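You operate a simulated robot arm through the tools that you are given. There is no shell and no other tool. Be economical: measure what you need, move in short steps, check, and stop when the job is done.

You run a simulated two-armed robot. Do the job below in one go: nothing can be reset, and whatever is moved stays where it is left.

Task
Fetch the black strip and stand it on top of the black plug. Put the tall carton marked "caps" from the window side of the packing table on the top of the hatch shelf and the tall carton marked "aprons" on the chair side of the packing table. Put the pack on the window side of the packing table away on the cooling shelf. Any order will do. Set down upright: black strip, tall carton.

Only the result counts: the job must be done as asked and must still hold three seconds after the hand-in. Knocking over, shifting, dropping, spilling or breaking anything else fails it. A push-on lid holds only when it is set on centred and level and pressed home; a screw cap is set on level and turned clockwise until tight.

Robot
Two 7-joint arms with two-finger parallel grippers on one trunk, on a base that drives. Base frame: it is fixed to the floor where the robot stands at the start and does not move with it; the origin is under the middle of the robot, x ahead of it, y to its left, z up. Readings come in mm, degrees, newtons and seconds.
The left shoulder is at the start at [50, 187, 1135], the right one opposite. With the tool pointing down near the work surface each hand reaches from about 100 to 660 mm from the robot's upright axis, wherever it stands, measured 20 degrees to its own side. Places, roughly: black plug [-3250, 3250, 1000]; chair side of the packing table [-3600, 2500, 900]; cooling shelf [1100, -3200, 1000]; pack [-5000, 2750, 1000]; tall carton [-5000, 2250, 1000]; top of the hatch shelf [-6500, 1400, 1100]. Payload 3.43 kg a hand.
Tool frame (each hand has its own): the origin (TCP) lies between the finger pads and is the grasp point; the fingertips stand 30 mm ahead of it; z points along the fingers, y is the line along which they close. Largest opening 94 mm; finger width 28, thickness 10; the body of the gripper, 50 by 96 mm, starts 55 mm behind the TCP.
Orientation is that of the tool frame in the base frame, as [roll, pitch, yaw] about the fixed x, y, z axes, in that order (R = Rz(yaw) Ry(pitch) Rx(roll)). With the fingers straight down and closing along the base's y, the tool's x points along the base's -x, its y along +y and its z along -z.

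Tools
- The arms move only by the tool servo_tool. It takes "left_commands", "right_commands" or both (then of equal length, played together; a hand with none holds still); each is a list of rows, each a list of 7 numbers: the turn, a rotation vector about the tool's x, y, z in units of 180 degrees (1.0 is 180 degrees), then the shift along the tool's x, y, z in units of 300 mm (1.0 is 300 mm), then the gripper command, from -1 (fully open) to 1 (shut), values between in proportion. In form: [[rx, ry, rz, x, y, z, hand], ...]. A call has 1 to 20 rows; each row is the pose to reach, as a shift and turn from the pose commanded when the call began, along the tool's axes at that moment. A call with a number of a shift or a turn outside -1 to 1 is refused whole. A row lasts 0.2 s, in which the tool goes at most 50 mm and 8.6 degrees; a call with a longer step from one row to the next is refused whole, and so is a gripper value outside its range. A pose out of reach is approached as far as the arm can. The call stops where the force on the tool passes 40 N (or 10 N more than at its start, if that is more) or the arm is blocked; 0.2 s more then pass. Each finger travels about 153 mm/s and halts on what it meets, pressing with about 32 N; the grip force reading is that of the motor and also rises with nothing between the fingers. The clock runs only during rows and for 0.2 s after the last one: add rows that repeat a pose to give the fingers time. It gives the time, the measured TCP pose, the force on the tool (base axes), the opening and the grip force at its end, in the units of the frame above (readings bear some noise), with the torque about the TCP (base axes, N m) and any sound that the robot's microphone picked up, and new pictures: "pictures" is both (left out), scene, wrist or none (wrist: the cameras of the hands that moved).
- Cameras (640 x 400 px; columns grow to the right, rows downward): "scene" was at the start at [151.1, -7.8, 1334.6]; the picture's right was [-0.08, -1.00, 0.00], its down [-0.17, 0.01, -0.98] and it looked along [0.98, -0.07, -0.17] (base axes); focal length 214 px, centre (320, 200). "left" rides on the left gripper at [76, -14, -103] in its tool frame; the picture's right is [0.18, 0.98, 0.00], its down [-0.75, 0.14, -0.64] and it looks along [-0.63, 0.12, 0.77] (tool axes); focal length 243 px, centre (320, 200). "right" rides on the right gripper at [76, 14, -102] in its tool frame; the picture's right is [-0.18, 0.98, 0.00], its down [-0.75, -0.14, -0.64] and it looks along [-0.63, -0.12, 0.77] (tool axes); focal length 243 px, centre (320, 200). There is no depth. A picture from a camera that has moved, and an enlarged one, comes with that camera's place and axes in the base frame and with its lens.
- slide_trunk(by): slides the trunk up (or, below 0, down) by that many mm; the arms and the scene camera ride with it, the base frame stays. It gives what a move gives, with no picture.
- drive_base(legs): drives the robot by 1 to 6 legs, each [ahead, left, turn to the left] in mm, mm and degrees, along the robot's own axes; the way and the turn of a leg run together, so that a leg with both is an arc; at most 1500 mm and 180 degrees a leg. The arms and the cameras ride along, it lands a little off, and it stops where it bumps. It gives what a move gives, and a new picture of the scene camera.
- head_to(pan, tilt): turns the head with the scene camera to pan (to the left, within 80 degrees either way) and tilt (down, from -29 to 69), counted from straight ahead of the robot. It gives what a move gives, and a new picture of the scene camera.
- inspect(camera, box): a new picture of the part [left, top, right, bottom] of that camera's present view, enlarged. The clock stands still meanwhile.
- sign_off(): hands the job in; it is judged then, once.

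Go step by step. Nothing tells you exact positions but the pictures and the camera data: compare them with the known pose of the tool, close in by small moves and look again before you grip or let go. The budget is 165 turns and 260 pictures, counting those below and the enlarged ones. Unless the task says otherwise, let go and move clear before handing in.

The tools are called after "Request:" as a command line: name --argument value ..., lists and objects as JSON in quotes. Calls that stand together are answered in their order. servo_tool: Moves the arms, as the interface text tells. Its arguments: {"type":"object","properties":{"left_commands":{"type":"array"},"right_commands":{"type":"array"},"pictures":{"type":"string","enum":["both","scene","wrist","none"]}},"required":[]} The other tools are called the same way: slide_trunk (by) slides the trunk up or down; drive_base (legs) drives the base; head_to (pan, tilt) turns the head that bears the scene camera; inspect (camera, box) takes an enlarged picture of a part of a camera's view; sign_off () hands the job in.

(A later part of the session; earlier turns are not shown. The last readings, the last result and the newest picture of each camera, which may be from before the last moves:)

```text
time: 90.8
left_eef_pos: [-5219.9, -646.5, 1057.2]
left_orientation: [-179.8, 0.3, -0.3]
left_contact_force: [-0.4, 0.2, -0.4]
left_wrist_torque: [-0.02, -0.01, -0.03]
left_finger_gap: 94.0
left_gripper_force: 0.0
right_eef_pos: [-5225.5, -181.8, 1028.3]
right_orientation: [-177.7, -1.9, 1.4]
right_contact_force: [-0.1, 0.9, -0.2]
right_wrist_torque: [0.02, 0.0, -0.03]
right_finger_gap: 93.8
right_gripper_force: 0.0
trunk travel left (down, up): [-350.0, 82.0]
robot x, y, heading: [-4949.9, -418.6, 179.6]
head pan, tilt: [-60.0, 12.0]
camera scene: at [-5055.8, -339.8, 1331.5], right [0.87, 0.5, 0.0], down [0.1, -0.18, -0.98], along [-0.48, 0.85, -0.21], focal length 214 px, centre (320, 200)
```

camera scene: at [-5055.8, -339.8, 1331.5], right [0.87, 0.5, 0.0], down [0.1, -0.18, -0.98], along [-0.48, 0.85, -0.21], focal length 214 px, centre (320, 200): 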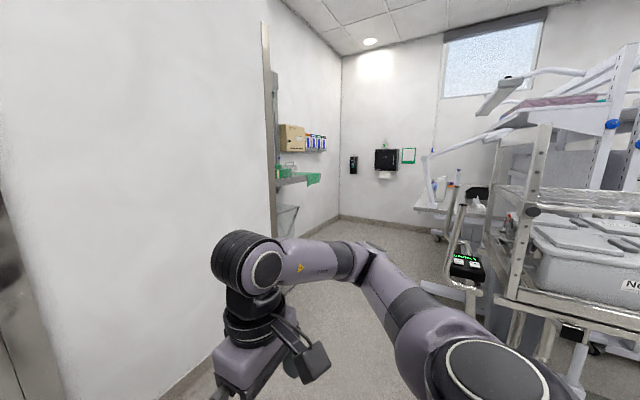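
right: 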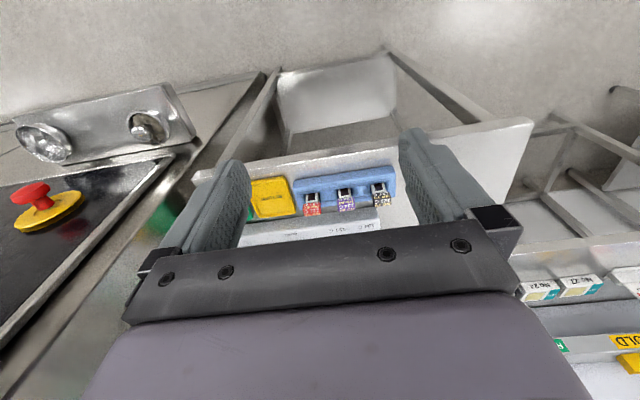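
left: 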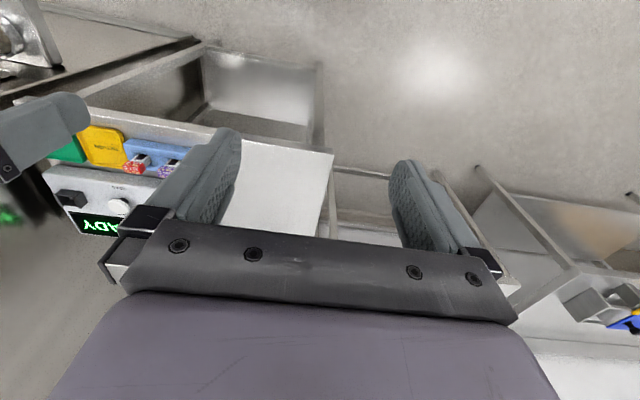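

I'm against the washer's cart on the left. Back off, turn to face +y, then slide into the aisle between wall and trolley.

Request:
drive_base --legs '[[-250, 0, 0], [0, 0, -90], [330, 0, 0], [0, 850, 0]]'

Request:
head_to --pan 0 --tilt 12

```text
time: 102.3
left_eef_pos: [-5813.2, 143.9, 1057.5]
left_orientation: [-179.9, 0.4, -88.5]
left_contact_force: [-0.2, -1.1, 0.7]
left_wrist_torque: [-0.05, 0.01, -0.05]
left_finger_gap: 93.9
left_gripper_force: 0.0
right_eef_pos: [-5348.2, 163.5, 1028.3]
right_orientation: [-177.6, -2.0, -86.9]
right_contact_force: [-0.4, -0.9, -0.4]
right_wrist_torque: [0.0, 0.0, 0.01]
right_finger_gap: 94.0
right_gripper_force: 0.0
trunk travel left (down, up): [-350.0, 82.0]
robot x, y, heading: [-5575.9, -118.1, 91.6]
head pan, tilt: [-60.0, 12.0]
camera scene: at [-5500.6, -11.9, 1331.5], right [0.52, -0.85, 0.0], down [-0.18, -0.11, -0.98], along [0.83, 0.51, -0.21], focal length 214 px, centre (320, 200)
```

scene: 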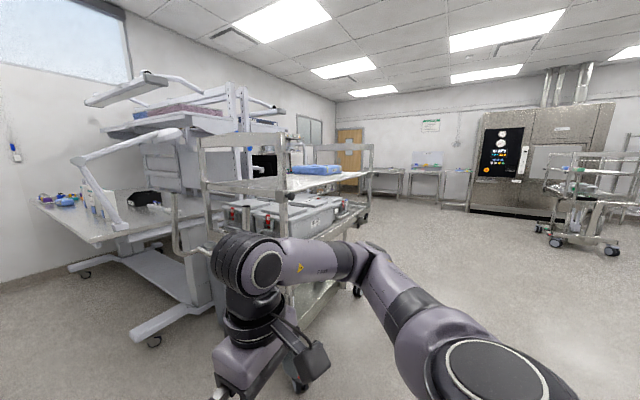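

```text
time: 103.6
left_eef_pos: [-5812.6, 143.6, 1057.2]
left_orientation: [180.0, 0.3, -88.5]
left_contact_force: [-0.8, 0.0, -0.2]
left_wrist_torque: [0.0, -0.02, 0.03]
left_finger_gap: 94.1
left_gripper_force: 0.1
right_eef_pos: [-5347.0, 163.8, 1029.0]
right_orientation: [-177.7, -1.9, -86.9]
right_contact_force: [1.0, -0.1, 0.0]
right_wrist_torque: [0.01, -0.05, -0.01]
right_finger_gap: 94.0
right_gripper_force: 0.1
trunk travel left (down, up): [-350.0, 82.0]
robot x, y, heading: [-5578.2, -120.8, 91.5]
head pan, tilt: [0.0, 12.0]
camera scene: at [-5582.2, 32.6, 1331.5], right [1.0, 0.02, 0.0], down [0.01, -0.21, -0.98], along [-0.02, 0.98, -0.21], focal length 214 px, centre (320, 200)
```

scene: 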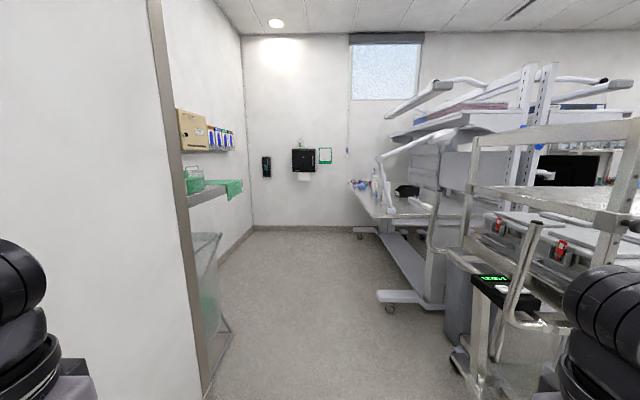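

The window side is ahead-right, the hatch shelf ahead-left. Drive up the aisle and look at both.

Request:
drive_base --legs '[[0, 60, 0], [1400, 0, 0]]'

Request:
head_to --pan -60 --tilt 15

Request:
head_to --pan 75 --tilt 15

```text
time: 111.1
left_eef_pos: [-5912.4, 1528.1, 1057.1]
left_orientation: [-179.9, 0.3, -88.2]
left_contact_force: [-0.3, -0.9, 0.7]
left_wrist_torque: [-0.03, 0.02, -0.01]
left_finger_gap: 93.8
left_gripper_force: 0.0
right_eef_pos: [-5447.6, 1550.1, 1028.2]
right_orientation: [-177.7, -1.8, -86.6]
right_contact_force: [0.0, 0.6, 0.3]
right_wrist_torque: [0.0, 0.03, 0.05]
right_finger_gap: 94.0
right_gripper_force: 0.0
trunk travel left (down, up): [-350.0, 82.0]
robot x, y, heading: [-5680.4, 1266.6, 91.6]
head pan, tilt: [0.0, 12.0]
camera scene: at [-5681.7, 1418.6, 1331.5], right [1.0, 0.03, 0.0], down [0.01, -0.21, -0.98], along [-0.03, 0.98, -0.21], focal length 214 px, centre (320, 200)
```

scene: 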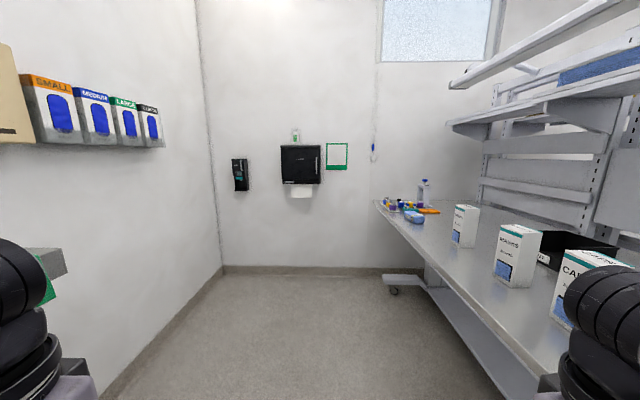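

```text
time: 112.4
left_eef_pos: [-5913.6, 1528.4, 1056.7]
left_orientation: [-179.8, 0.3, -88.2]
left_contact_force: [1.0, 0.0, -0.1]
left_wrist_torque: [0.02, 0.01, 0.04]
left_finger_gap: 94.1
left_gripper_force: 0.1
right_eef_pos: [-5447.3, 1550.5, 1027.7]
right_orientation: [-177.8, -1.9, -86.5]
right_contact_force: [0.9, -0.1, -0.4]
right_wrist_torque: [0.02, -0.03, 0.02]
right_finger_gap: 93.9
right_gripper_force: 0.0
trunk travel left (down, up): [-350.0, 82.0]
robot x, y, heading: [-5676.4, 1266.4, 91.9]
head pan, tilt: [-60.0, 15.0]
camera scene: at [-5599.5, 1374.6, 1326.6], right [0.53, -0.85, 0.0], down [-0.22, -0.14, -0.97], along [0.82, 0.51, -0.26], focal length 214 px, centre (320, 200)
```

scene: 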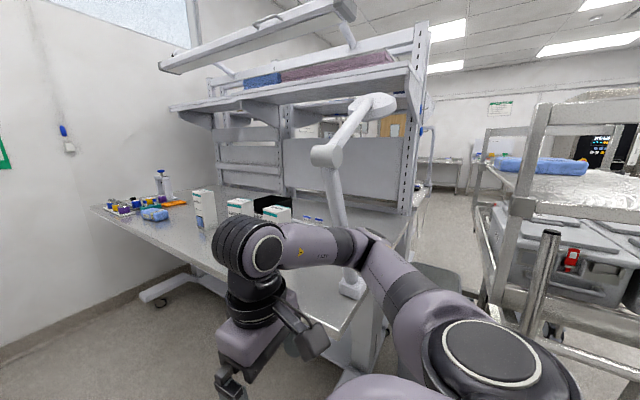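

```text
time: 114.6
left_eef_pos: [-5912.3, 1528.2, 1058.2]
left_orientation: [-179.9, 0.2, -88.3]
left_contact_force: [-0.3, 0.3, 0.1]
left_wrist_torque: [0.0, 0.0, 0.05]
left_finger_gap: 94.2
left_gripper_force: 0.1
right_eef_pos: [-5447.1, 1550.8, 1028.5]
right_orientation: [-177.7, -1.9, -86.5]
right_contact_force: [0.9, -0.2, -0.3]
right_wrist_torque: [0.0, -0.01, -0.02]
right_finger_gap: 93.9
right_gripper_force: 0.1
trunk travel left (down, up): [-350.0, 82.0]
robot x, y, heading: [-5675.6, 1270.5, 91.9]
head pan, tilt: [75.0, 15.0]
camera scene: at [-5769.7, 1346.7, 1326.6], right [0.23, 0.97, 0.0], down [0.25, -0.06, -0.97], along [-0.94, 0.22, -0.26], focal length 214 px, centre (320, 200)
```

scene: 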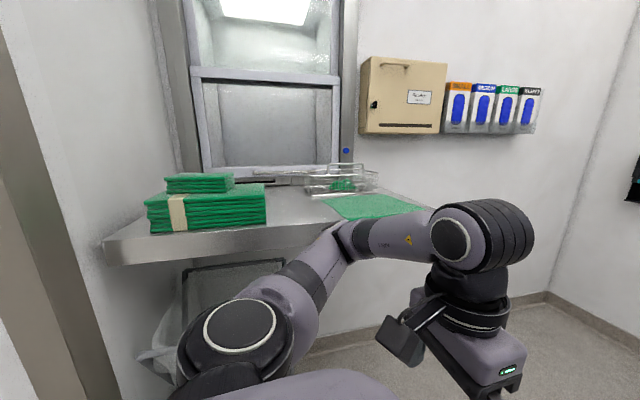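

Cartons stand on the window side; the hatch shelf has green cloths with free space. Face the table (heading 0) and slide along it.

Request:
drive_base --legs '[[0, 50, -92], [0, 1000, 0]]'

Request:
head_to --pan 0 --tilt 22

Request:
inspect --camera "scene" --box '[160, 80, 480, 280]'

```text
time: 123.7
left_eef_pos: [-5419.3, 2528.1, 1057.0]
left_orientation: [-179.8, 0.3, 178.9]
left_contact_force: [-0.9, 0.4, 0.4]
left_wrist_torque: [0.02, 0.0, 0.0]
left_finger_gap: 93.9
left_gripper_force: 0.0
right_eef_pos: [-5420.5, 2062.4, 1028.9]
right_orientation: [-177.6, -1.9, -179.3]
right_contact_force: [-0.4, 0.2, -0.1]
right_wrist_torque: [0.0, 0.0, 0.03]
right_finger_gap: 94.0
right_gripper_force: 0.0
trunk travel left (down, up): [-350.0, 82.0]
robot x, y, heading: [-5695.0, 2299.6, -1.0]
head pan, tilt: [75.0, 15.0]
camera scene: at [-5607.1, 2393.5, 1326.6], right [0.96, -0.28, 0.0], down [-0.07, -0.25, -0.97], along [0.27, 0.93, -0.26], focal length 214 px, centre (320, 200)
```

scene: 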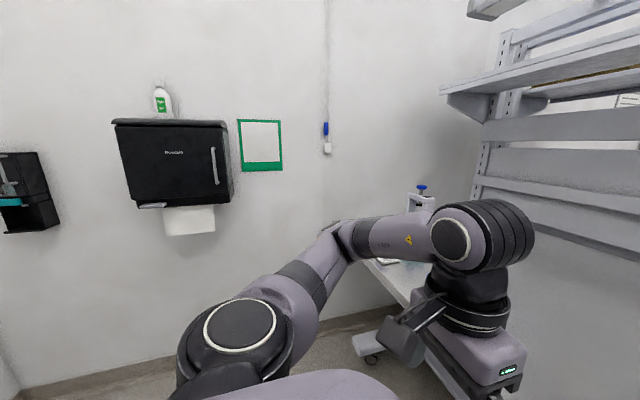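

```text
time: 125.2
left_eef_pos: [-5421.6, 2528.7, 1056.5]
left_orientation: [-179.9, 0.3, 179.0]
left_contact_force: [-0.3, 0.9, 0.2]
left_wrist_torque: [0.03, 0.0, 0.0]
left_finger_gap: 93.8
left_gripper_force: 0.1
right_eef_pos: [-5420.4, 2062.9, 1028.1]
right_orientation: [-177.7, -1.9, -179.3]
right_contact_force: [-0.4, -0.1, -0.3]
right_wrist_torque: [0.01, 0.01, 0.0]
right_finger_gap: 94.2
right_gripper_force: 0.0
trunk travel left (down, up): [-350.0, 82.0]
robot x, y, heading: [-5691.0, 2305.0, -1.2]
head pan, tilt: [0.0, 22.0]
camera scene: at [-5540.1, 2301.9, 1315.2], right [-0.02, -1.0, 0.0], down [-0.37, 0.01, -0.93], along [0.93, -0.02, -0.37], focal length 214 px, centre (320, 200)
```

scene: 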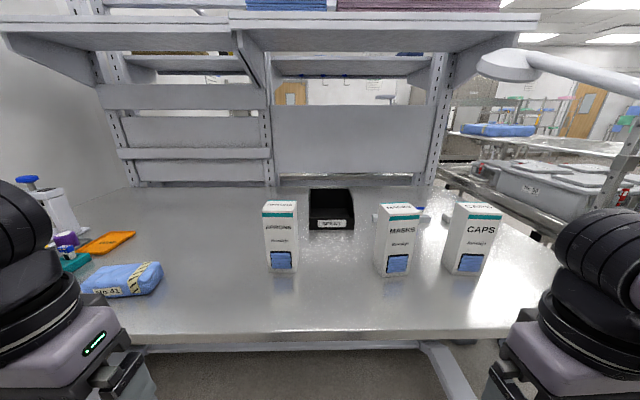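

```text
2.00 times, centred on (320, 180) of scene
camera zoom: at [-5540.1, 2301.9, 1315.2], right [-0.02, -1.0, 0.0], down [-0.37, 0.01, -0.93], along [0.93, -0.02, -0.37], focal length 429 px, centre (320, 240)
```

zoom: 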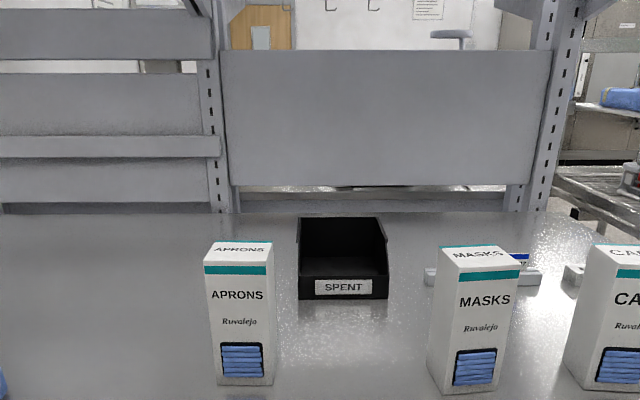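

I see cartons "APRONS", "MASKS", "CAPS" and a blue pack "No 41" at the left. Zoom on the left cluster and behind the masks for a black strip.

Request:
head_to --pan 30 --tilt 22

Request:
inspect --camera "scene" --box '[100, 130, 340, 280]'

Request:
head_to --pan -15 --tilt 22

Request:
inspect --camera "scene" --box '[220, 170, 460, 320]'

```text
time: 126.1
left_eef_pos: [-5420.6, 2528.7, 1057.1]
left_orientation: [-179.9, 0.3, 179.1]
left_contact_force: [0.6, -0.1, 0.9]
left_wrist_torque: [-0.02, -0.01, 0.02]
left_finger_gap: 93.9
left_gripper_force: 0.0
right_eef_pos: [-5419.5, 2063.2, 1028.3]
right_orientation: [-177.7, -1.8, -179.2]
right_contact_force: [-0.9, 0.0, 0.3]
right_wrist_torque: [0.0, 0.0, 0.0]
right_finger_gap: 93.8
right_gripper_force: 0.1
trunk travel left (down, up): [-350.0, 82.0]
robot x, y, heading: [-5691.7, 2306.3, -0.9]
head pan, tilt: [30.0, 22.0]
camera scene: at [-5551.6, 2348.4, 1315.2], right [0.48, -0.88, 0.0], down [-0.33, -0.18, -0.93], along [0.81, 0.45, -0.37], focal length 214 px, centre (320, 200)
```

scene: 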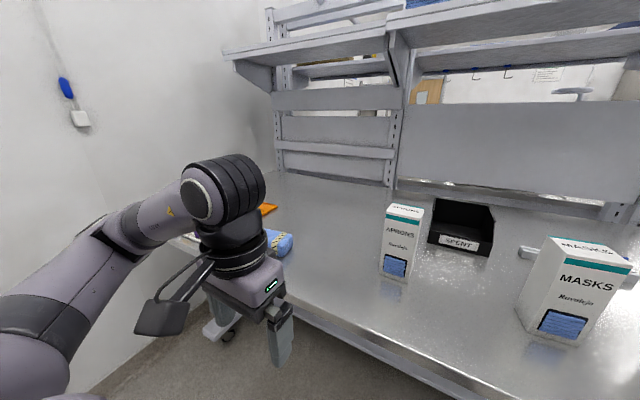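

```text
2.67 times, centred on (220, 205) of scene
camera zoom: at [-5551.6, 2348.4, 1315.2], right [0.48, -0.88, 0.0], down [-0.33, -0.18, -0.93], along [0.81, 0.45, -0.37], focal length 572 px, centre (587, 187)
```

zoom: 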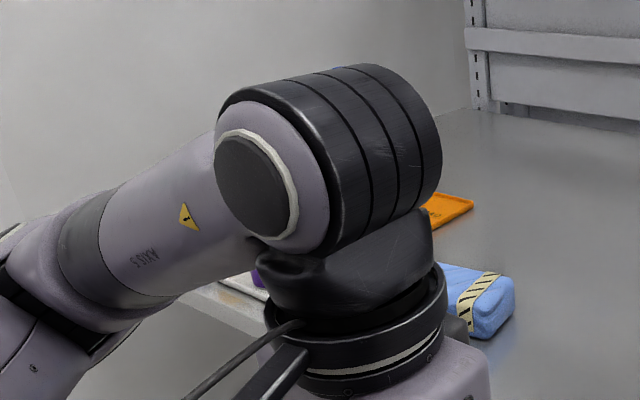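

```text
time: 127.2
left_eef_pos: [-5419.1, 2528.2, 1057.3]
left_orientation: [-179.9, 0.3, 179.0]
left_contact_force: [0.1, 0.3, 0.0]
left_wrist_torque: [0.0, 0.0, 0.02]
left_finger_gap: 93.9
left_gripper_force: 0.1
right_eef_pos: [-5420.1, 2062.2, 1027.3]
right_orientation: [-177.7, -1.9, -179.3]
right_contact_force: [-0.3, 0.1, 0.7]
right_wrist_torque: [0.01, -0.01, 0.0]
right_finger_gap: 94.0
right_gripper_force: 0.1
trunk travel left (down, up): [-350.0, 82.0]
robot x, y, heading: [-5693.0, 2301.4, -1.1]
head pan, tilt: [-15.0, 22.0]
camera scene: at [-5543.6, 2278.0, 1315.2], right [-0.28, -0.96, 0.0], down [-0.36, 0.1, -0.93], along [0.89, -0.26, -0.37], focal length 214 px, centre (320, 200)
```

scene: 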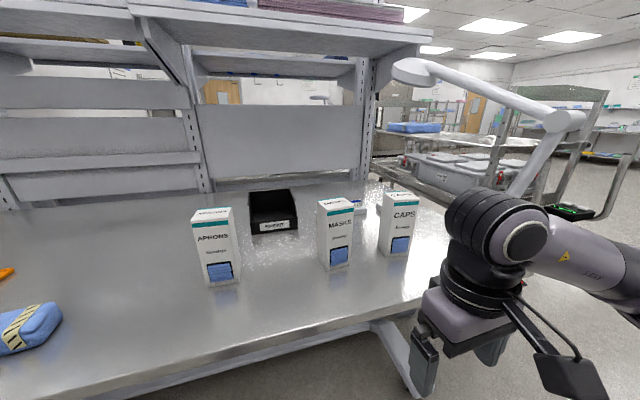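

```text
2.67 times, centred on (340, 245) of scene
camera zoom: at [-5543.6, 2278.0, 1315.2], right [-0.28, -0.96, 0.0], down [-0.36, 0.1, -0.93], along [0.89, -0.26, -0.37], focal length 572 px, centre (267, 80)
```

zoom: 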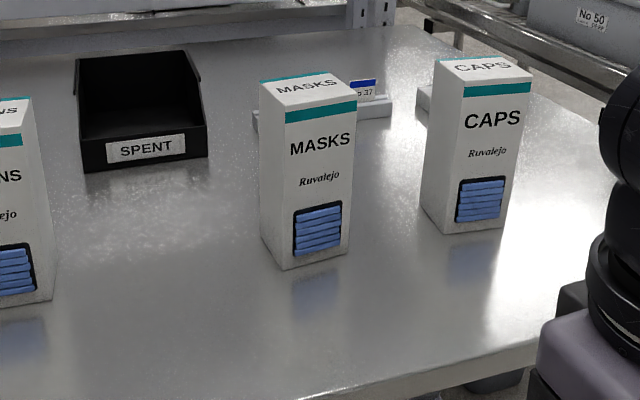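

Target estimates: CAPS ≈(-5020,1880), MASKS ≈(-5030,2080), APRONS ≈(-5005,2400). Move closer and to the right to take CAPS with the right hand.

Request:
drive_base --legs '[[0, -200, 1], [140, 0, 0]]'

Request:
inspect --camera "right" --box '[0, 0, 640, 400]'

```text
time: 129.8
left_eef_pos: [-5283.6, 2335.2, 1056.6]
left_orientation: [-179.9, 0.3, 179.6]
left_contact_force: [-0.3, -0.3, -1.0]
left_wrist_torque: [0.03, -0.01, -0.02]
left_finger_gap: 93.8
left_gripper_force: 0.0
right_eef_pos: [-5279.7, 1867.5, 1028.0]
right_orientation: [-177.7, -2.0, -178.7]
right_contact_force: [-0.3, 0.0, 0.2]
right_wrist_torque: [0.02, 0.0, -0.01]
right_finger_gap: 94.2
right_gripper_force: 0.2
trunk travel left (down, up): [-350.0, 82.0]
robot x, y, heading: [-5552.9, 2106.5, -0.6]
head pan, tilt: [-15.0, 22.0]
camera scene: at [-5405.0, 2083.4, 1315.1], right [-0.27, -0.96, 0.0], down [-0.36, 0.1, -0.93], along [0.89, -0.25, -0.38], focal length 214 px, centre (320, 200)
```

scene: 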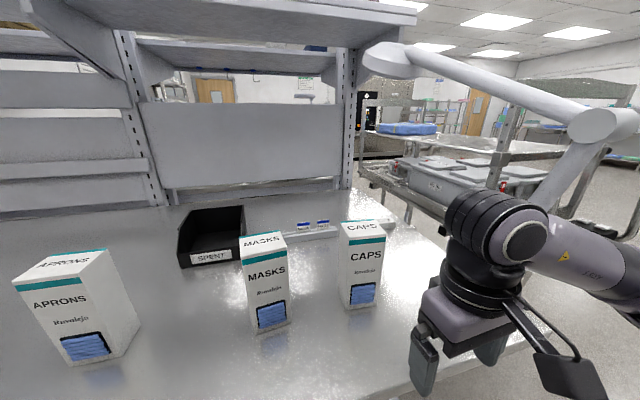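

```text
1.00 times, centred on (320, 200) of right (not enlarged: the box is as wide or as high as the picture)
camera zoom: at [-5351.7, 1884.9, 1131.3], right [0.16, 0.99, -0.05], down [0.78, -0.1, 0.62], along [0.61, -0.14, -0.78], focal length 243 px, centre (320, 200)
```

zoom: 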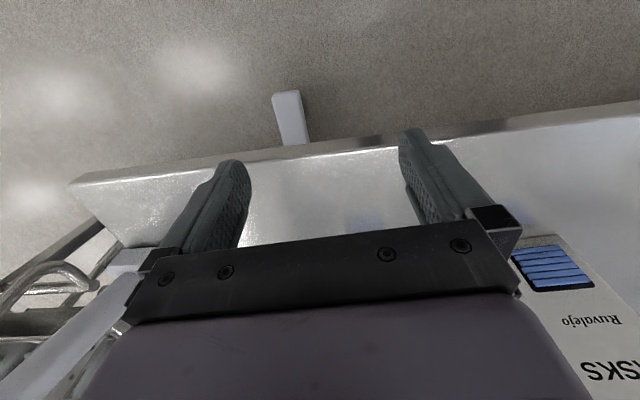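

CAPS carton triangulates to centre ≈(-5073,1906), top ≈1108, table ≈924. First raise and square up the right hand.

Request:
servo_tool --right_commands '[[0, 0, 0, 0, 0, -0.15, -1], [-0.0064, -0.0055, 0.0036, 0, 0, -0.3, -1], [-0.0128, -0.0111, 0.0072, 0, 0, -0.45, -1], [-0.0128, -0.0111, 0.0072, -0.15, 0.05, -0.5, -1], [-0.0128, -0.0111, 0.0072, -0.3, 0.1, -0.5, -1], [-0.0128, -0.0111, 0.0072, -0.4, 0.13, -0.5, -1], [-0.0128, -0.0111, 0.0072, -0.4, 0.13, -0.5, -1]]' --pictures "both"

```text
time: 131.4
left_eef_pos: [-5283.6, 2335.6, 1056.6]
left_orientation: [-179.9, 0.3, 179.6]
left_contact_force: [0.1, -0.1, -0.2]
left_wrist_torque: [-0.01, -0.02, 0.0]
left_finger_gap: 93.9
left_gripper_force: 0.0
right_eef_pos: [-5156.2, 1918.1, 1172.9]
right_orientation: [-180.0, 0.0, -179.9]
right_contact_force: [0.0, -0.2, -0.4]
right_wrist_torque: [0.01, 0.02, 0.0]
right_finger_gap: 93.8
right_gripper_force: 0.2
trunk travel left (down, up): [-350.0, 82.0]
robot x, y, heading: [-5559.0, 2110.5, -0.6]
head pan, tilt: [-15.0, 22.0]
camera scene: at [-5405.8, 2083.2, 1315.2], right [-0.27, -0.96, 0.0], down [-0.36, 0.1, -0.93], along [0.89, -0.25, -0.37], focal length 214 px, centre (320, 200)
camera right: at [-5232.3, 1930.9, 1273.2], right [0.18, 0.98, 0.0], down [0.75, -0.14, 0.64], along [0.63, -0.12, -0.77], focal length 243 px, centre (320, 200)
```

scene: 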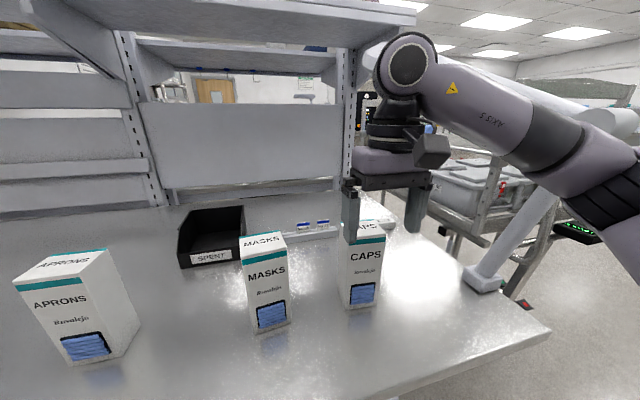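
right: 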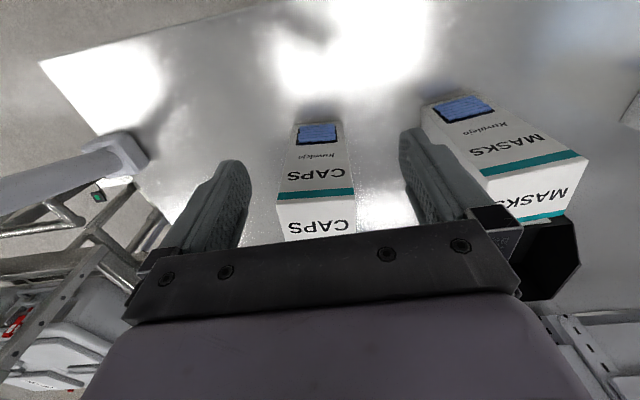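

Move over the carton.

Request:
servo_tool --right_commands '[[0, 0, 0, -0.14, -0.03, 0, -1], [0, 0, 0, -0.27, -0.057, 0, -1], [0, 0, 0, -0.27, -0.057, 0, -1]]' --pictures "both"

```text
time: 132.2
left_eef_pos: [-5284.4, 2334.6, 1057.3]
left_orientation: [-180.0, 0.2, 179.6]
left_contact_force: [-0.4, 0.1, 0.7]
left_wrist_torque: [-0.01, -0.03, 0.01]
left_finger_gap: 93.8
left_gripper_force: 0.1
right_eef_pos: [-5075.5, 1900.3, 1172.5]
right_orientation: [-179.9, 0.2, -179.9]
right_contact_force: [0.4, -0.4, 0.0]
right_wrist_torque: [0.02, -0.02, 0.0]
right_finger_gap: 94.0
right_gripper_force: 0.1
trunk travel left (down, up): [-350.0, 82.0]
robot x, y, heading: [-5552.1, 2110.1, -0.3]
head pan, tilt: [-15.0, 22.0]
camera scene: at [-5405.8, 2083.3, 1315.2], right [-0.27, -0.96, 0.0], down [-0.36, 0.1, -0.93], along [0.89, -0.25, -0.37], focal length 214 px, centre (320, 200)
camera right: at [-5151.5, 1914.2, 1273.9], right [0.18, 0.98, 0.0], down [0.75, -0.14, 0.64], along [0.63, -0.12, -0.77], focal length 243 px, centre (320, 200)
```

scene: 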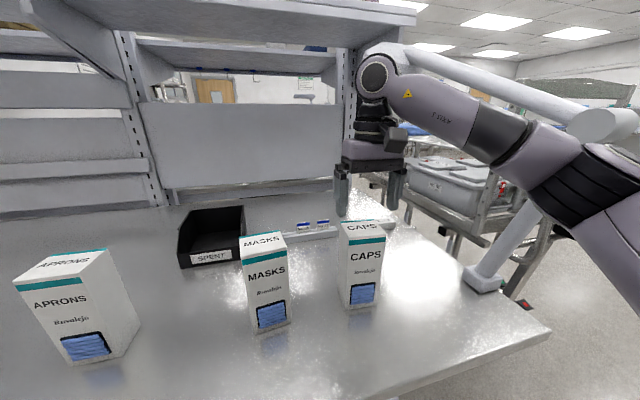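
right: 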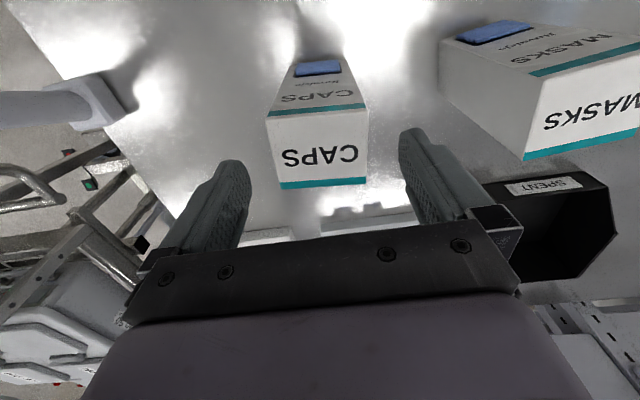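

Well centred. Fine-adjust and descend, then close.

Request:
servo_tool --right_commands '[[0, 0, 0, -0.05, -0.01, 0.1, -1], [0, 0, 0, -0.05, -0.01, 0.2, -1], [0, 0, 0, -0.05, -0.01, 0.3, -1], [0, 0, 0, -0.05, -0.01, 0.373, -1], [0, 0, 0, -0.05, -0.01, 0.373, 1], [0, 0, 0, -0.05, -0.01, 0.373, 1], [0, 0, 0, -0.05, -0.01, 0.373, 1]]' --pictures "both"

```text
time: 133.8
left_eef_pos: [-5284.5, 2335.0, 1056.7]
left_orientation: [-179.9, 0.3, 179.5]
left_contact_force: [-0.4, -0.2, 1.1]
left_wrist_torque: [0.04, 0.02, 0.01]
left_finger_gap: 94.2
left_gripper_force: 0.1
right_eef_pos: [-5060.0, 1897.7, 1062.3]
right_orientation: [180.0, 0.2, -180.0]
right_contact_force: [-0.2, 1.1, 7.9]
right_wrist_torque: [0.08, 0.23, -0.05]
right_finger_gap: 84.7
right_gripper_force: 31.5
trunk travel left (down, up): [-350.0, 82.0]
robot x, y, heading: [-5553.0, 2108.1, -0.6]
head pan, tilt: [-15.0, 22.0]
camera scene: at [-5406.2, 2083.6, 1315.4], right [-0.27, -0.96, 0.0], down [-0.36, 0.1, -0.93], along [0.89, -0.25, -0.37], focal length 214 px, centre (320, 200)
camera right: at [-5136.1, 1910.7, 1163.9], right [0.18, 0.98, 0.0], down [0.75, -0.14, 0.64], along [0.63, -0.12, -0.76], focal length 243 px, centre (320, 200)
```

scene: 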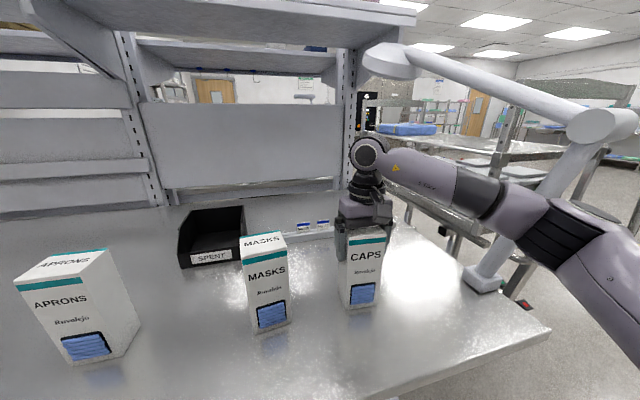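
right: 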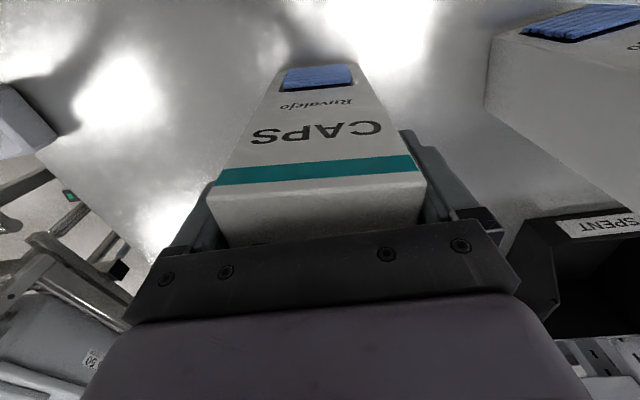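

Firm grip (84.7 mm). Lift it and pull in toward the body.

Request:
servo_tool --right_commands '[[0, 0, 0, 0, 0, -0.1, 1], [0, 0, 0, 0, 0, -0.2, 1], [0, 0, 0, 0, 0, -0.33, 1], [0, 0, 0, 0.12, 0, -0.43, 1], [0, 0, 0, 0.24, 0, -0.53, 1], [0, 0, 0, 0.36, -0.02, -0.6, 1], [0, 0, 0, 0.48, -0.05, -0.65, 1], [0, 0, 0, 0.48, -0.05, -0.65, 1]]' --pictures "scene"

```text
time: 135.6
left_eef_pos: [-5283.0, 2335.3, 1057.3]
left_orientation: [-179.9, 0.3, 179.6]
left_contact_force: [0.2, 0.0, 0.1]
left_wrist_torque: [0.03, -0.01, -0.02]
left_finger_gap: 94.1
left_gripper_force: 0.0
right_eef_pos: [-5206.3, 1882.1, 1254.8]
right_orientation: [-179.8, 0.1, -179.9]
right_contact_force: [0.2, -0.5, -3.7]
right_wrist_torque: [0.01, 0.02, 0.01]
right_finger_gap: 84.6
right_gripper_force: 32.1
trunk travel left (down, up): [-350.0, 82.0]
robot x, y, heading: [-5554.0, 2109.5, -0.3]
head pan, tilt: [-15.0, 22.0]
camera scene: at [-5405.2, 2083.4, 1315.1], right [-0.27, -0.96, 0.0], down [-0.36, 0.1, -0.93], along [0.89, -0.25, -0.38], focal length 214 px, centre (320, 200)
```

scene: 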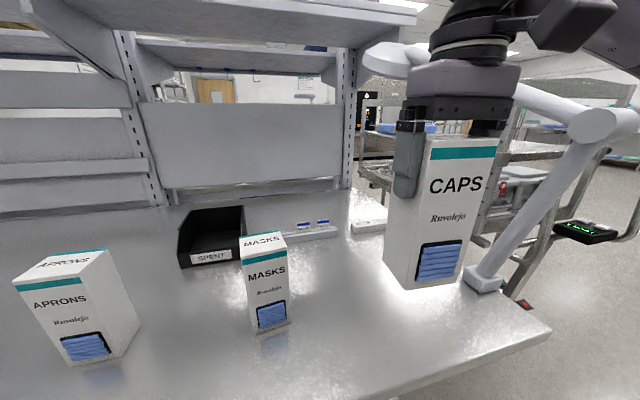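

Back away, turn around, and slide to the hatch shelf.

Request:
drive_base --legs '[[-250, 0, 0], [0, 0, 90], [0, 0, 90.5], [0, 780, 0]]'

Request:
head_to --pan 5 --tilt 22

```text
time: 143.5
left_eef_pos: [-6153.2, 2127.5, 1058.2]
left_orientation: [-180.0, 0.7, -43.8]
left_contact_force: [-0.4, -0.8, 0.1]
left_wrist_torque: [-0.01, -0.03, 0.02]
left_finger_gap: 94.1
left_gripper_force: 0.0
right_eef_pos: [-5922.6, 2514.6, 1255.6]
right_orientation: [179.9, 0.1, -40.5]
right_contact_force: [0.0, -0.1, -2.6]
right_wrist_torque: [-0.01, 0.04, -0.05]
right_finger_gap: 83.7
right_gripper_force: 32.1
trunk travel left (down, up): [-350.0, 82.0]
robot x, y, heading: [-5810.5, 2112.2, 138.6]
head pan, tilt: [-15.0, 22.0]
stopped in leg 3: the robot was blocked; the commanded pose is now the measured one
camera scene: at [-5903.2, 2232.4, 1315.0], right [0.83, 0.55, 0.0], down [0.21, -0.32, -0.93], along [-0.51, 0.77, -0.38], focal length 214 px, centre (320, 200)
```

scene: 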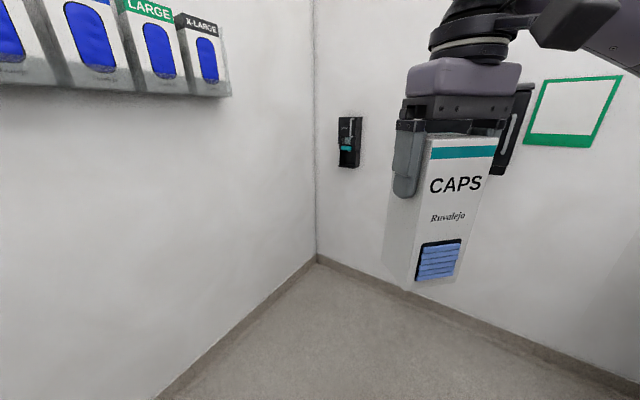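

```text
time: 144.3
left_eef_pos: [-6155.1, 2126.7, 1057.7]
left_orientation: [180.0, 0.5, -43.3]
left_contact_force: [0.0, 0.6, 0.4]
left_wrist_torque: [0.02, 0.01, -0.01]
left_finger_gap: 93.7
left_gripper_force: 0.1
right_eef_pos: [-5922.8, 2515.5, 1254.0]
right_orientation: [179.8, 0.0, -40.5]
right_contact_force: [-0.2, 0.5, -2.4]
right_wrist_torque: [-0.02, -0.01, -0.02]
right_finger_gap: 83.7
right_gripper_force: 32.5
trunk travel left (down, up): [-350.0, 82.0]
robot x, y, heading: [-5808.2, 2112.6, 138.6]
head pan, tilt: [5.0, 22.0]
camera scene: at [-5927.4, 2211.9, 1314.7], right [0.59, 0.81, 0.0], down [0.3, -0.23, -0.93], along [-0.75, 0.55, -0.38], focal length 214 px, centre (320, 200)
```

scene: 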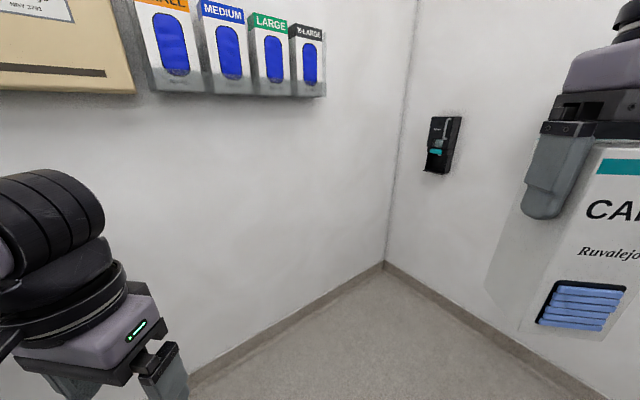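

Something blocked the turn; look to my right and left.

Request:
head_to --pan -79 --tilt 25

Request:
head_to --pan 79 --tilt 25

```text
time: 145.9
left_eef_pos: [-6153.8, 2127.4, 1057.5]
left_orientation: [179.9, 0.5, -43.4]
left_contact_force: [0.3, 0.3, 0.7]
left_wrist_torque: [-0.01, 0.04, 0.0]
left_finger_gap: 94.2
left_gripper_force: 0.0
right_eef_pos: [-5923.2, 2516.2, 1254.2]
right_orientation: [179.8, 0.0, -40.5]
right_contact_force: [-0.5, 0.2, -3.3]
right_wrist_torque: [0.0, 0.0, 0.01]
right_finger_gap: 83.6
right_gripper_force: 31.9
trunk travel left (down, up): [-350.0, 82.0]
robot x, y, heading: [-5810.5, 2111.0, 138.7]
head pan, tilt: [-79.0, 25.0]
camera scene: at [-5806.1, 2236.6, 1309.7], right [0.86, -0.5, 0.0], down [-0.21, -0.37, -0.9], along [0.46, 0.78, -0.43], focal length 214 px, centre (320, 200)
```

scene: 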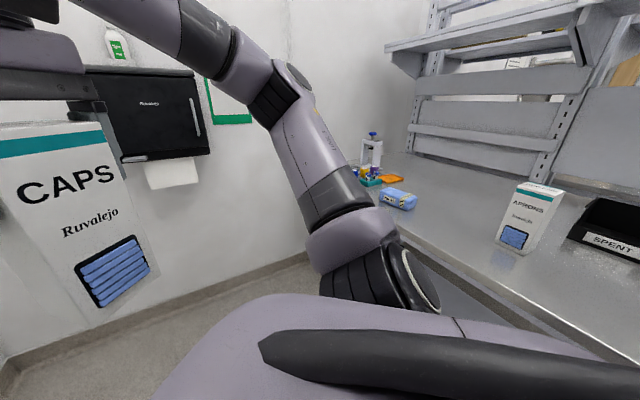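

```text
time: 148.3
left_eef_pos: [-6153.3, 2128.0, 1056.9]
left_orientation: [179.9, 0.5, -43.4]
left_contact_force: [-0.2, -0.4, -0.1]
left_wrist_torque: [-0.01, -0.05, -0.02]
left_finger_gap: 94.0
left_gripper_force: 0.0
right_eef_pos: [-5922.6, 2516.4, 1254.3]
right_orientation: [179.8, 0.0, -40.5]
right_contact_force: [0.1, -1.3, -3.0]
right_wrist_torque: [-0.05, -0.02, 0.01]
right_finger_gap: 83.4
right_gripper_force: 32.4
trunk travel left (down, up): [-350.0, 82.0]
robot x, y, heading: [-5809.1, 2112.3, 138.4]
head pan, tilt: [79.0, 25.0]
camera scene: at [-5925.2, 2100.7, 1310.5], right [-0.61, 0.79, -0.01], down [0.33, 0.25, -0.91], along [-0.72, -0.56, -0.42], focal length 214 px, centre (320, 200)
```

scene: 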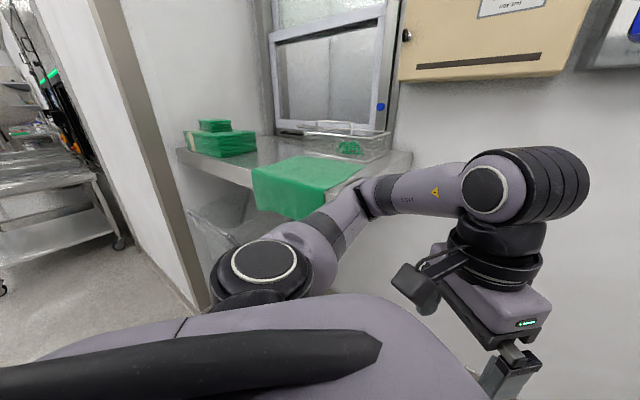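

The left elbow met the hatch shelf's corner. Shift away in +y, finish the turn, then slide along to the shelf.

Request:
drive_base --legs '[[264, -300, 0], [0, 0, 42], [0, 800, 0]]'

Request:
head_to --pan 20 --tilt 25

```text
time: 156.6
left_eef_pos: [-6064.1, 1488.8, 1058.3]
left_orientation: [-179.8, 0.7, -1.0]
left_contact_force: [-0.5, -0.1, 1.4]
left_wrist_torque: [0.02, 0.02, -0.02]
left_finger_gap: 94.0
left_gripper_force: 0.1
right_eef_pos: [-6154.0, 1931.0, 1257.1]
right_orientation: [-179.8, 0.3, 1.9]
right_contact_force: [-1.0, -0.5, -1.9]
right_wrist_torque: [-0.04, 0.01, 0.0]
right_finger_gap: 83.1
right_gripper_force: 31.6
trunk travel left (down, up): [-350.0, 82.0]
robot x, y, heading: [-5799.2, 1715.4, -179.1]
head pan, tilt: [79.0, 25.0]
camera scene: at [-5876.3, 1621.4, 1310.3], right [-0.99, 0.17, 0.0], down [0.07, 0.42, -0.91], along [-0.16, -0.89, -0.42], focal length 214 px, centre (320, 200)
```

scene: 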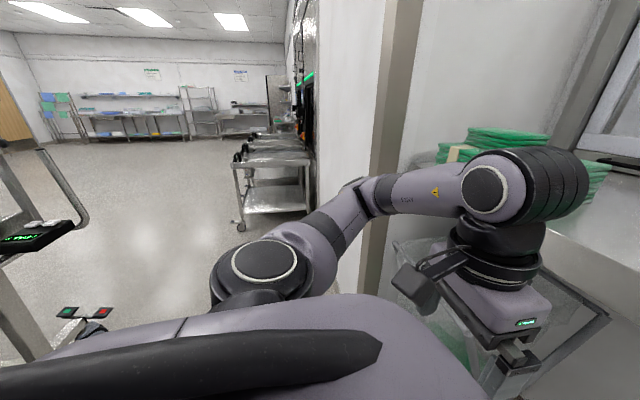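

```text
time: 157.9
left_eef_pos: [-6064.5, 1488.1, 1058.0]
left_orientation: [-179.8, 0.7, -1.0]
left_contact_force: [-0.9, 1.0, 0.0]
left_wrist_torque: [0.0, -0.01, -0.02]
left_finger_gap: 93.9
left_gripper_force: 0.0
right_eef_pos: [-6154.1, 1930.9, 1257.3]
right_orientation: [-179.8, 0.2, 1.8]
right_contact_force: [0.5, -0.3, -2.4]
right_wrist_torque: [-0.01, -0.02, -0.01]
right_finger_gap: 82.6
right_gripper_force: 32.4
trunk travel left (down, up): [-350.0, 82.0]
robot x, y, heading: [-5805.6, 1712.7, -179.3]
head pan, tilt: [20.0, 25.0]
camera scene: at [-5946.4, 1679.2, 1310.4], right [-0.36, 0.93, 0.0], down [0.39, 0.15, -0.91], along [-0.85, -0.33, -0.42], focal length 214 px, centre (320, 200)
```

scene: 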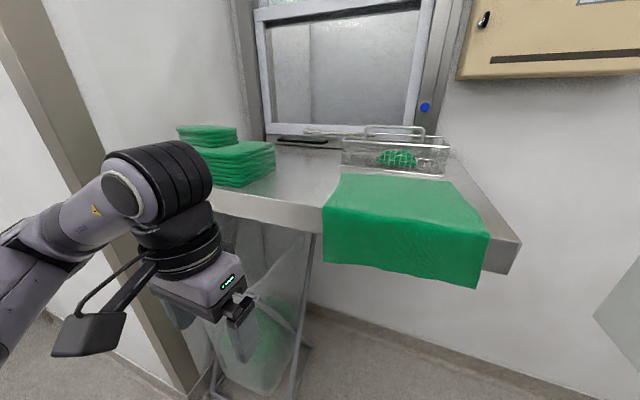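

The free spot on the shelf is ≈(-6400,1435), between the green stack and the draped cloth; shelf ≈1117 high. Raise the carton, drive into position.

Request:
servo_tool --right_commands '[[0, 0, 0, 0, 0, -0.1, 1], [0, 0, 0.005, 0, 0, -0.2, 1], [0, 0, 0.01, 0, 0, -0.27, 1], [0, 0, 0.01, 0, 0, -0.27, 1]]' --pictures "none"

Request:
drive_base --legs '[[60, 0, 0], [0, 460, -0.5]]'

Request:
head_to --pan -12 --tilt 25

```text
time: 158.9
left_eef_pos: [-6065.0, 1488.3, 1057.3]
left_orientation: [-179.8, 0.7, -1.1]
left_contact_force: [0.3, 0.0, 0.7]
left_wrist_torque: [-0.01, 0.02, -0.02]
left_finger_gap: 94.3
left_gripper_force: 0.1
right_eef_pos: [-6154.7, 1930.8, 1339.1]
right_orientation: [-179.9, 0.2, 0.1]
right_contact_force: [0.7, 0.5, -2.1]
right_wrist_torque: [-0.02, -0.04, 0.05]
right_finger_gap: 82.7
right_gripper_force: 32.1
trunk travel left (down, up): [-350.0, 82.0]
robot x, y, heading: [-5802.3, 1713.4, -178.7]
head pan, tilt: [20.0, 25.0]
```

```text
time: 162.3
left_eef_pos: [-6117.0, 1020.9, 1057.1]
left_orientation: [-179.8, 0.6, -1.4]
left_contact_force: [1.0, -0.6, 0.6]
left_wrist_torque: [0.0, -0.01, 0.0]
left_finger_gap: 94.0
left_gripper_force: 0.1
right_eef_pos: [-6205.9, 1462.4, 1339.5]
right_orientation: [-179.9, 0.2, -0.2]
right_contact_force: [0.4, -0.4, -2.1]
right_wrist_torque: [0.03, -0.02, 0.04]
right_finger_gap: 82.7
right_gripper_force: 32.4
trunk travel left (down, up): [-350.0, 82.0]
robot x, y, heading: [-5855.7, 1246.9, -179.1]
head pan, tilt: [20.0, 25.0]
camera scene: at [-5998.8, 1210.6, 1310.3], right [-0.36, 0.93, 0.0], down [0.4, 0.15, -0.91], along [-0.85, -0.32, -0.42], focal length 214 px, centre (320, 200)
```

scene: 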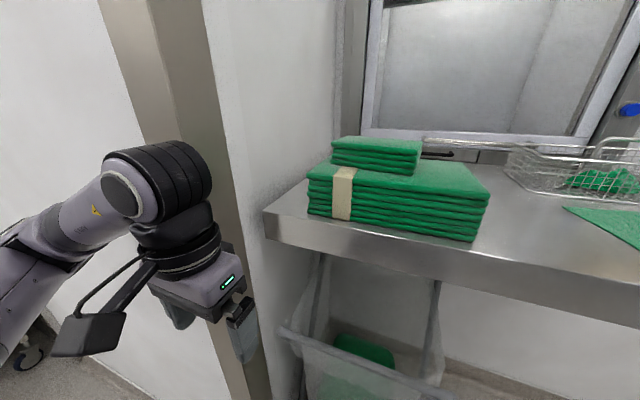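

```text
time: 163.2
left_eef_pos: [-6117.6, 1020.1, 1057.2]
left_orientation: [-179.8, 0.8, -1.3]
left_contact_force: [0.3, -0.2, -0.3]
left_wrist_torque: [0.0, -0.05, 0.01]
left_finger_gap: 94.0
left_gripper_force: 0.1
right_eef_pos: [-6205.4, 1464.1, 1339.2]
right_orientation: [-179.8, 0.2, -0.2]
right_contact_force: [0.2, -0.6, -2.9]
right_wrist_torque: [0.0, -0.05, 0.03]
right_finger_gap: 82.7
right_gripper_force: 31.6
trunk travel left (down, up): [-350.0, 82.0]
robot x, y, heading: [-5854.5, 1243.9, -179.0]
head pan, tilt: [-12.0, 25.0]
camera scene: at [-6003.1, 1261.6, 1310.4], right [0.19, 0.98, 0.0], down [0.41, -0.08, -0.91], along [-0.89, 0.17, -0.42], focal length 214 px, centre (320, 200)
```

scene: 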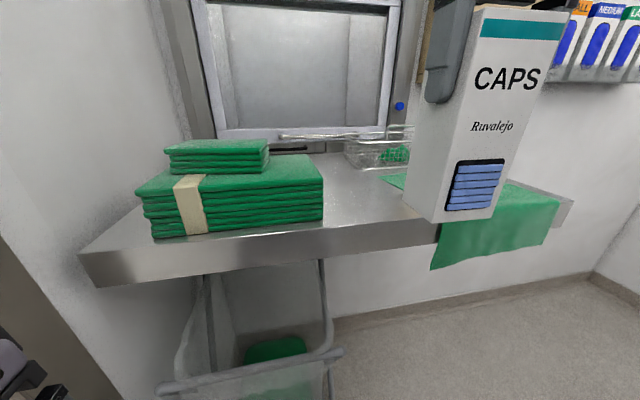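

Extend the carton over the spot.

Request:
servo_tool --right_commands '[[0, 0, 0, -0.15, 0.05, 0, 1], [0, 0, 0, -0.3, 0.1, 0, 1], [0, 0, 0, -0.45, 0.107, 0, 1], [0, 0, 0, -0.6, 0.107, 0, 1], [0, 0, 0, -0.633, 0.107, 0, 1], [0, 0, 0, -0.633, 0.107, 0, 1]]' --pictures "both"

```text
time: 164.6
left_eef_pos: [-6116.3, 1021.0, 1057.0]
left_orientation: [-179.8, 0.7, -1.3]
left_contact_force: [0.3, 0.0, -0.4]
left_wrist_torque: [0.03, 0.01, 0.01]
left_finger_gap: 94.2
left_gripper_force: 0.0
right_eef_pos: [-6357.3, 1436.2, 1302.7]
right_orientation: [-179.9, 0.4, -0.1]
right_contact_force: [-0.4, 0.6, -3.0]
right_wrist_torque: [0.01, -0.01, 0.0]
right_finger_gap: 82.4
right_gripper_force: 32.2
right hand out of reach, approached as far as the arm can: row 3, 4, 5, 6
trunk travel left (down, up): [-350.0, 82.0]
robot x, y, heading: [-5853.0, 1246.6, -179.0]
head pan, tilt: [-12.0, 25.0]
camera scene: at [-6003.0, 1261.5, 1310.4], right [0.19, 0.98, 0.0], down [0.41, -0.08, -0.91], along [-0.89, 0.18, -0.42], focal length 214 px, centre (320, 200)
camera right: at [-6279.9, 1419.7, 1404.3], right [-0.19, -0.98, 0.0], down [-0.75, 0.14, 0.65], along [-0.64, 0.12, -0.76], focal length 243 px, centre (320, 200)
```

scene: 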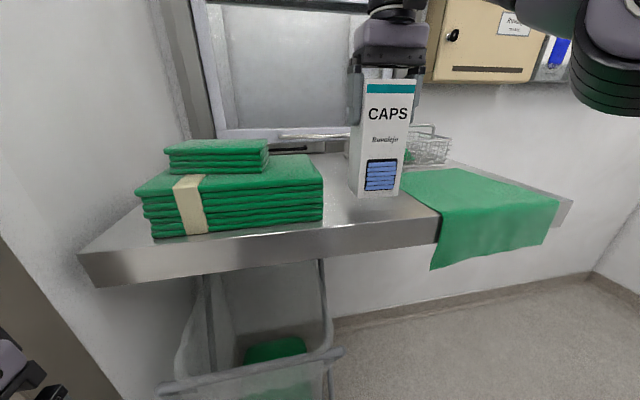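
right: 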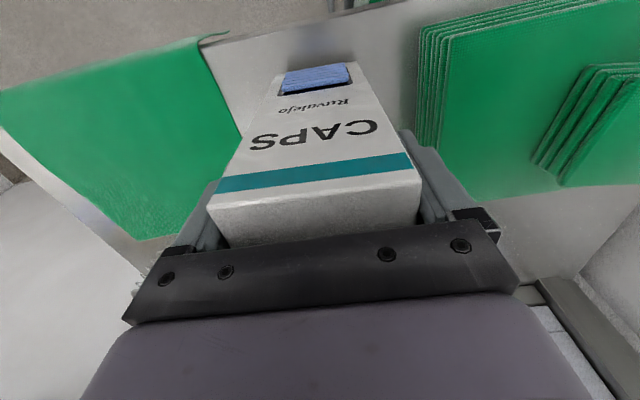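

Reach is limited; drive the base 50 mm nearer, then lower.

Request:
drive_base --legs '[[55, 0, 0]]'

Request:
inspect --camera "right" --box '[0, 0, 640, 400]'

```text
time: 165.7
left_eef_pos: [-6169.6, 1019.2, 1057.3]
left_orientation: [-180.0, 0.7, -1.2]
left_contact_force: [-0.8, -0.1, 0.1]
left_wrist_torque: [0.01, -0.02, -0.02]
left_finger_gap: 94.0
left_gripper_force: 0.1
right_eef_pos: [-6413.2, 1433.9, 1301.8]
right_orientation: [-180.0, 0.1, -0.1]
right_contact_force: [0.6, -0.3, -2.3]
right_wrist_torque: [0.02, -0.06, 0.01]
right_finger_gap: 82.7
right_gripper_force: 31.9
trunk travel left (down, up): [-350.0, 82.0]
robot x, y, heading: [-5909.4, 1242.3, -179.2]
head pan, tilt: [-12.0, 25.0]
stopped in leg 1: the robot was blocked; the commanded pose is now the measured one
camera scene: at [-6057.0, 1261.0, 1310.4], right [0.19, 0.98, 0.0], down [0.41, -0.08, -0.91], along [-0.89, 0.17, -0.42], focal length 214 px, centre (320, 200)
```

scene: 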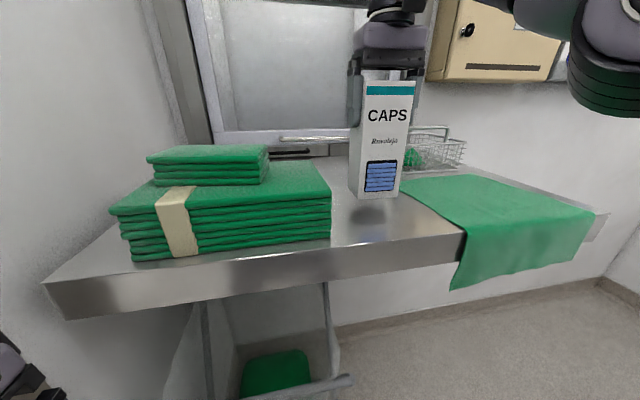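

```text
1.00 times, centred on (320, 200) of right (not enlarged: the box is as wide or as high as the picture)
camera zoom: at [-6335.4, 1418.7, 1402.2], right [-0.19, -0.98, 0.0], down [-0.75, 0.14, 0.64], along [-0.63, 0.12, -0.77], focal length 243 px, centre (320, 200)
```

zoom: 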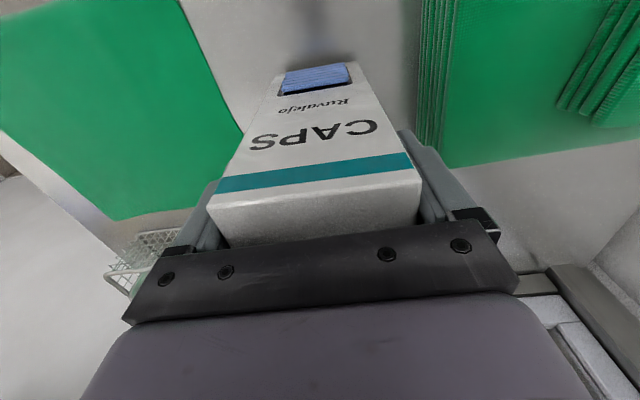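

Start lowering carefully.

Request:
servo_tool --right_commands '[[0, 0, 0, 0.06, 0, 0.08, 1], [0, 0, 0, 0.1, 0, 0.13, 1], [0, 0, 0, 0.1, 0, 0.13, 1]]' --pictures "scene"

```text
time: 166.5
left_eef_pos: [-6169.0, 1017.8, 1057.8]
left_orientation: [-179.9, 0.7, -1.3]
left_contact_force: [0.0, 0.1, -0.2]
left_wrist_torque: [0.0, 0.01, 0.04]
left_finger_gap: 93.7
left_gripper_force: 0.0
right_eef_pos: [-6379.8, 1434.1, 1265.6]
right_orientation: [-179.9, 0.6, -0.3]
right_contact_force: [-3.8, 5.9, 36.3]
right_wrist_torque: [0.52, -0.12, 0.01]
right_finger_gap: 82.5
right_gripper_force: 32.0
trunk travel left (down, up): [-350.0, 82.0]
robot x, y, heading: [-5908.8, 1244.9, -179.1]
head pan, tilt: [-12.0, 25.0]
camera scene: at [-6055.0, 1260.6, 1311.1], right [0.19, 0.98, 0.0], down [0.41, -0.08, -0.91], along [-0.89, 0.17, -0.42], focal length 214 px, centre (320, 200)
```

scene: 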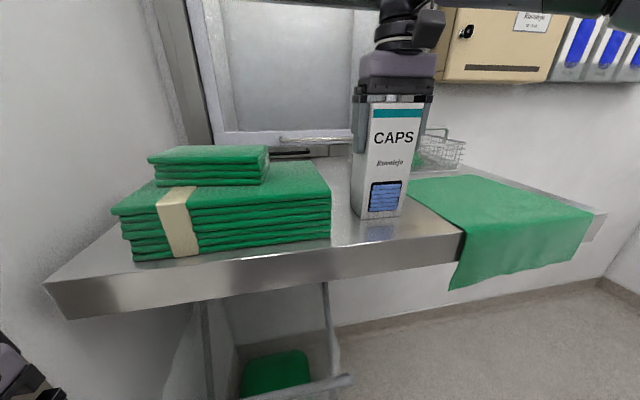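

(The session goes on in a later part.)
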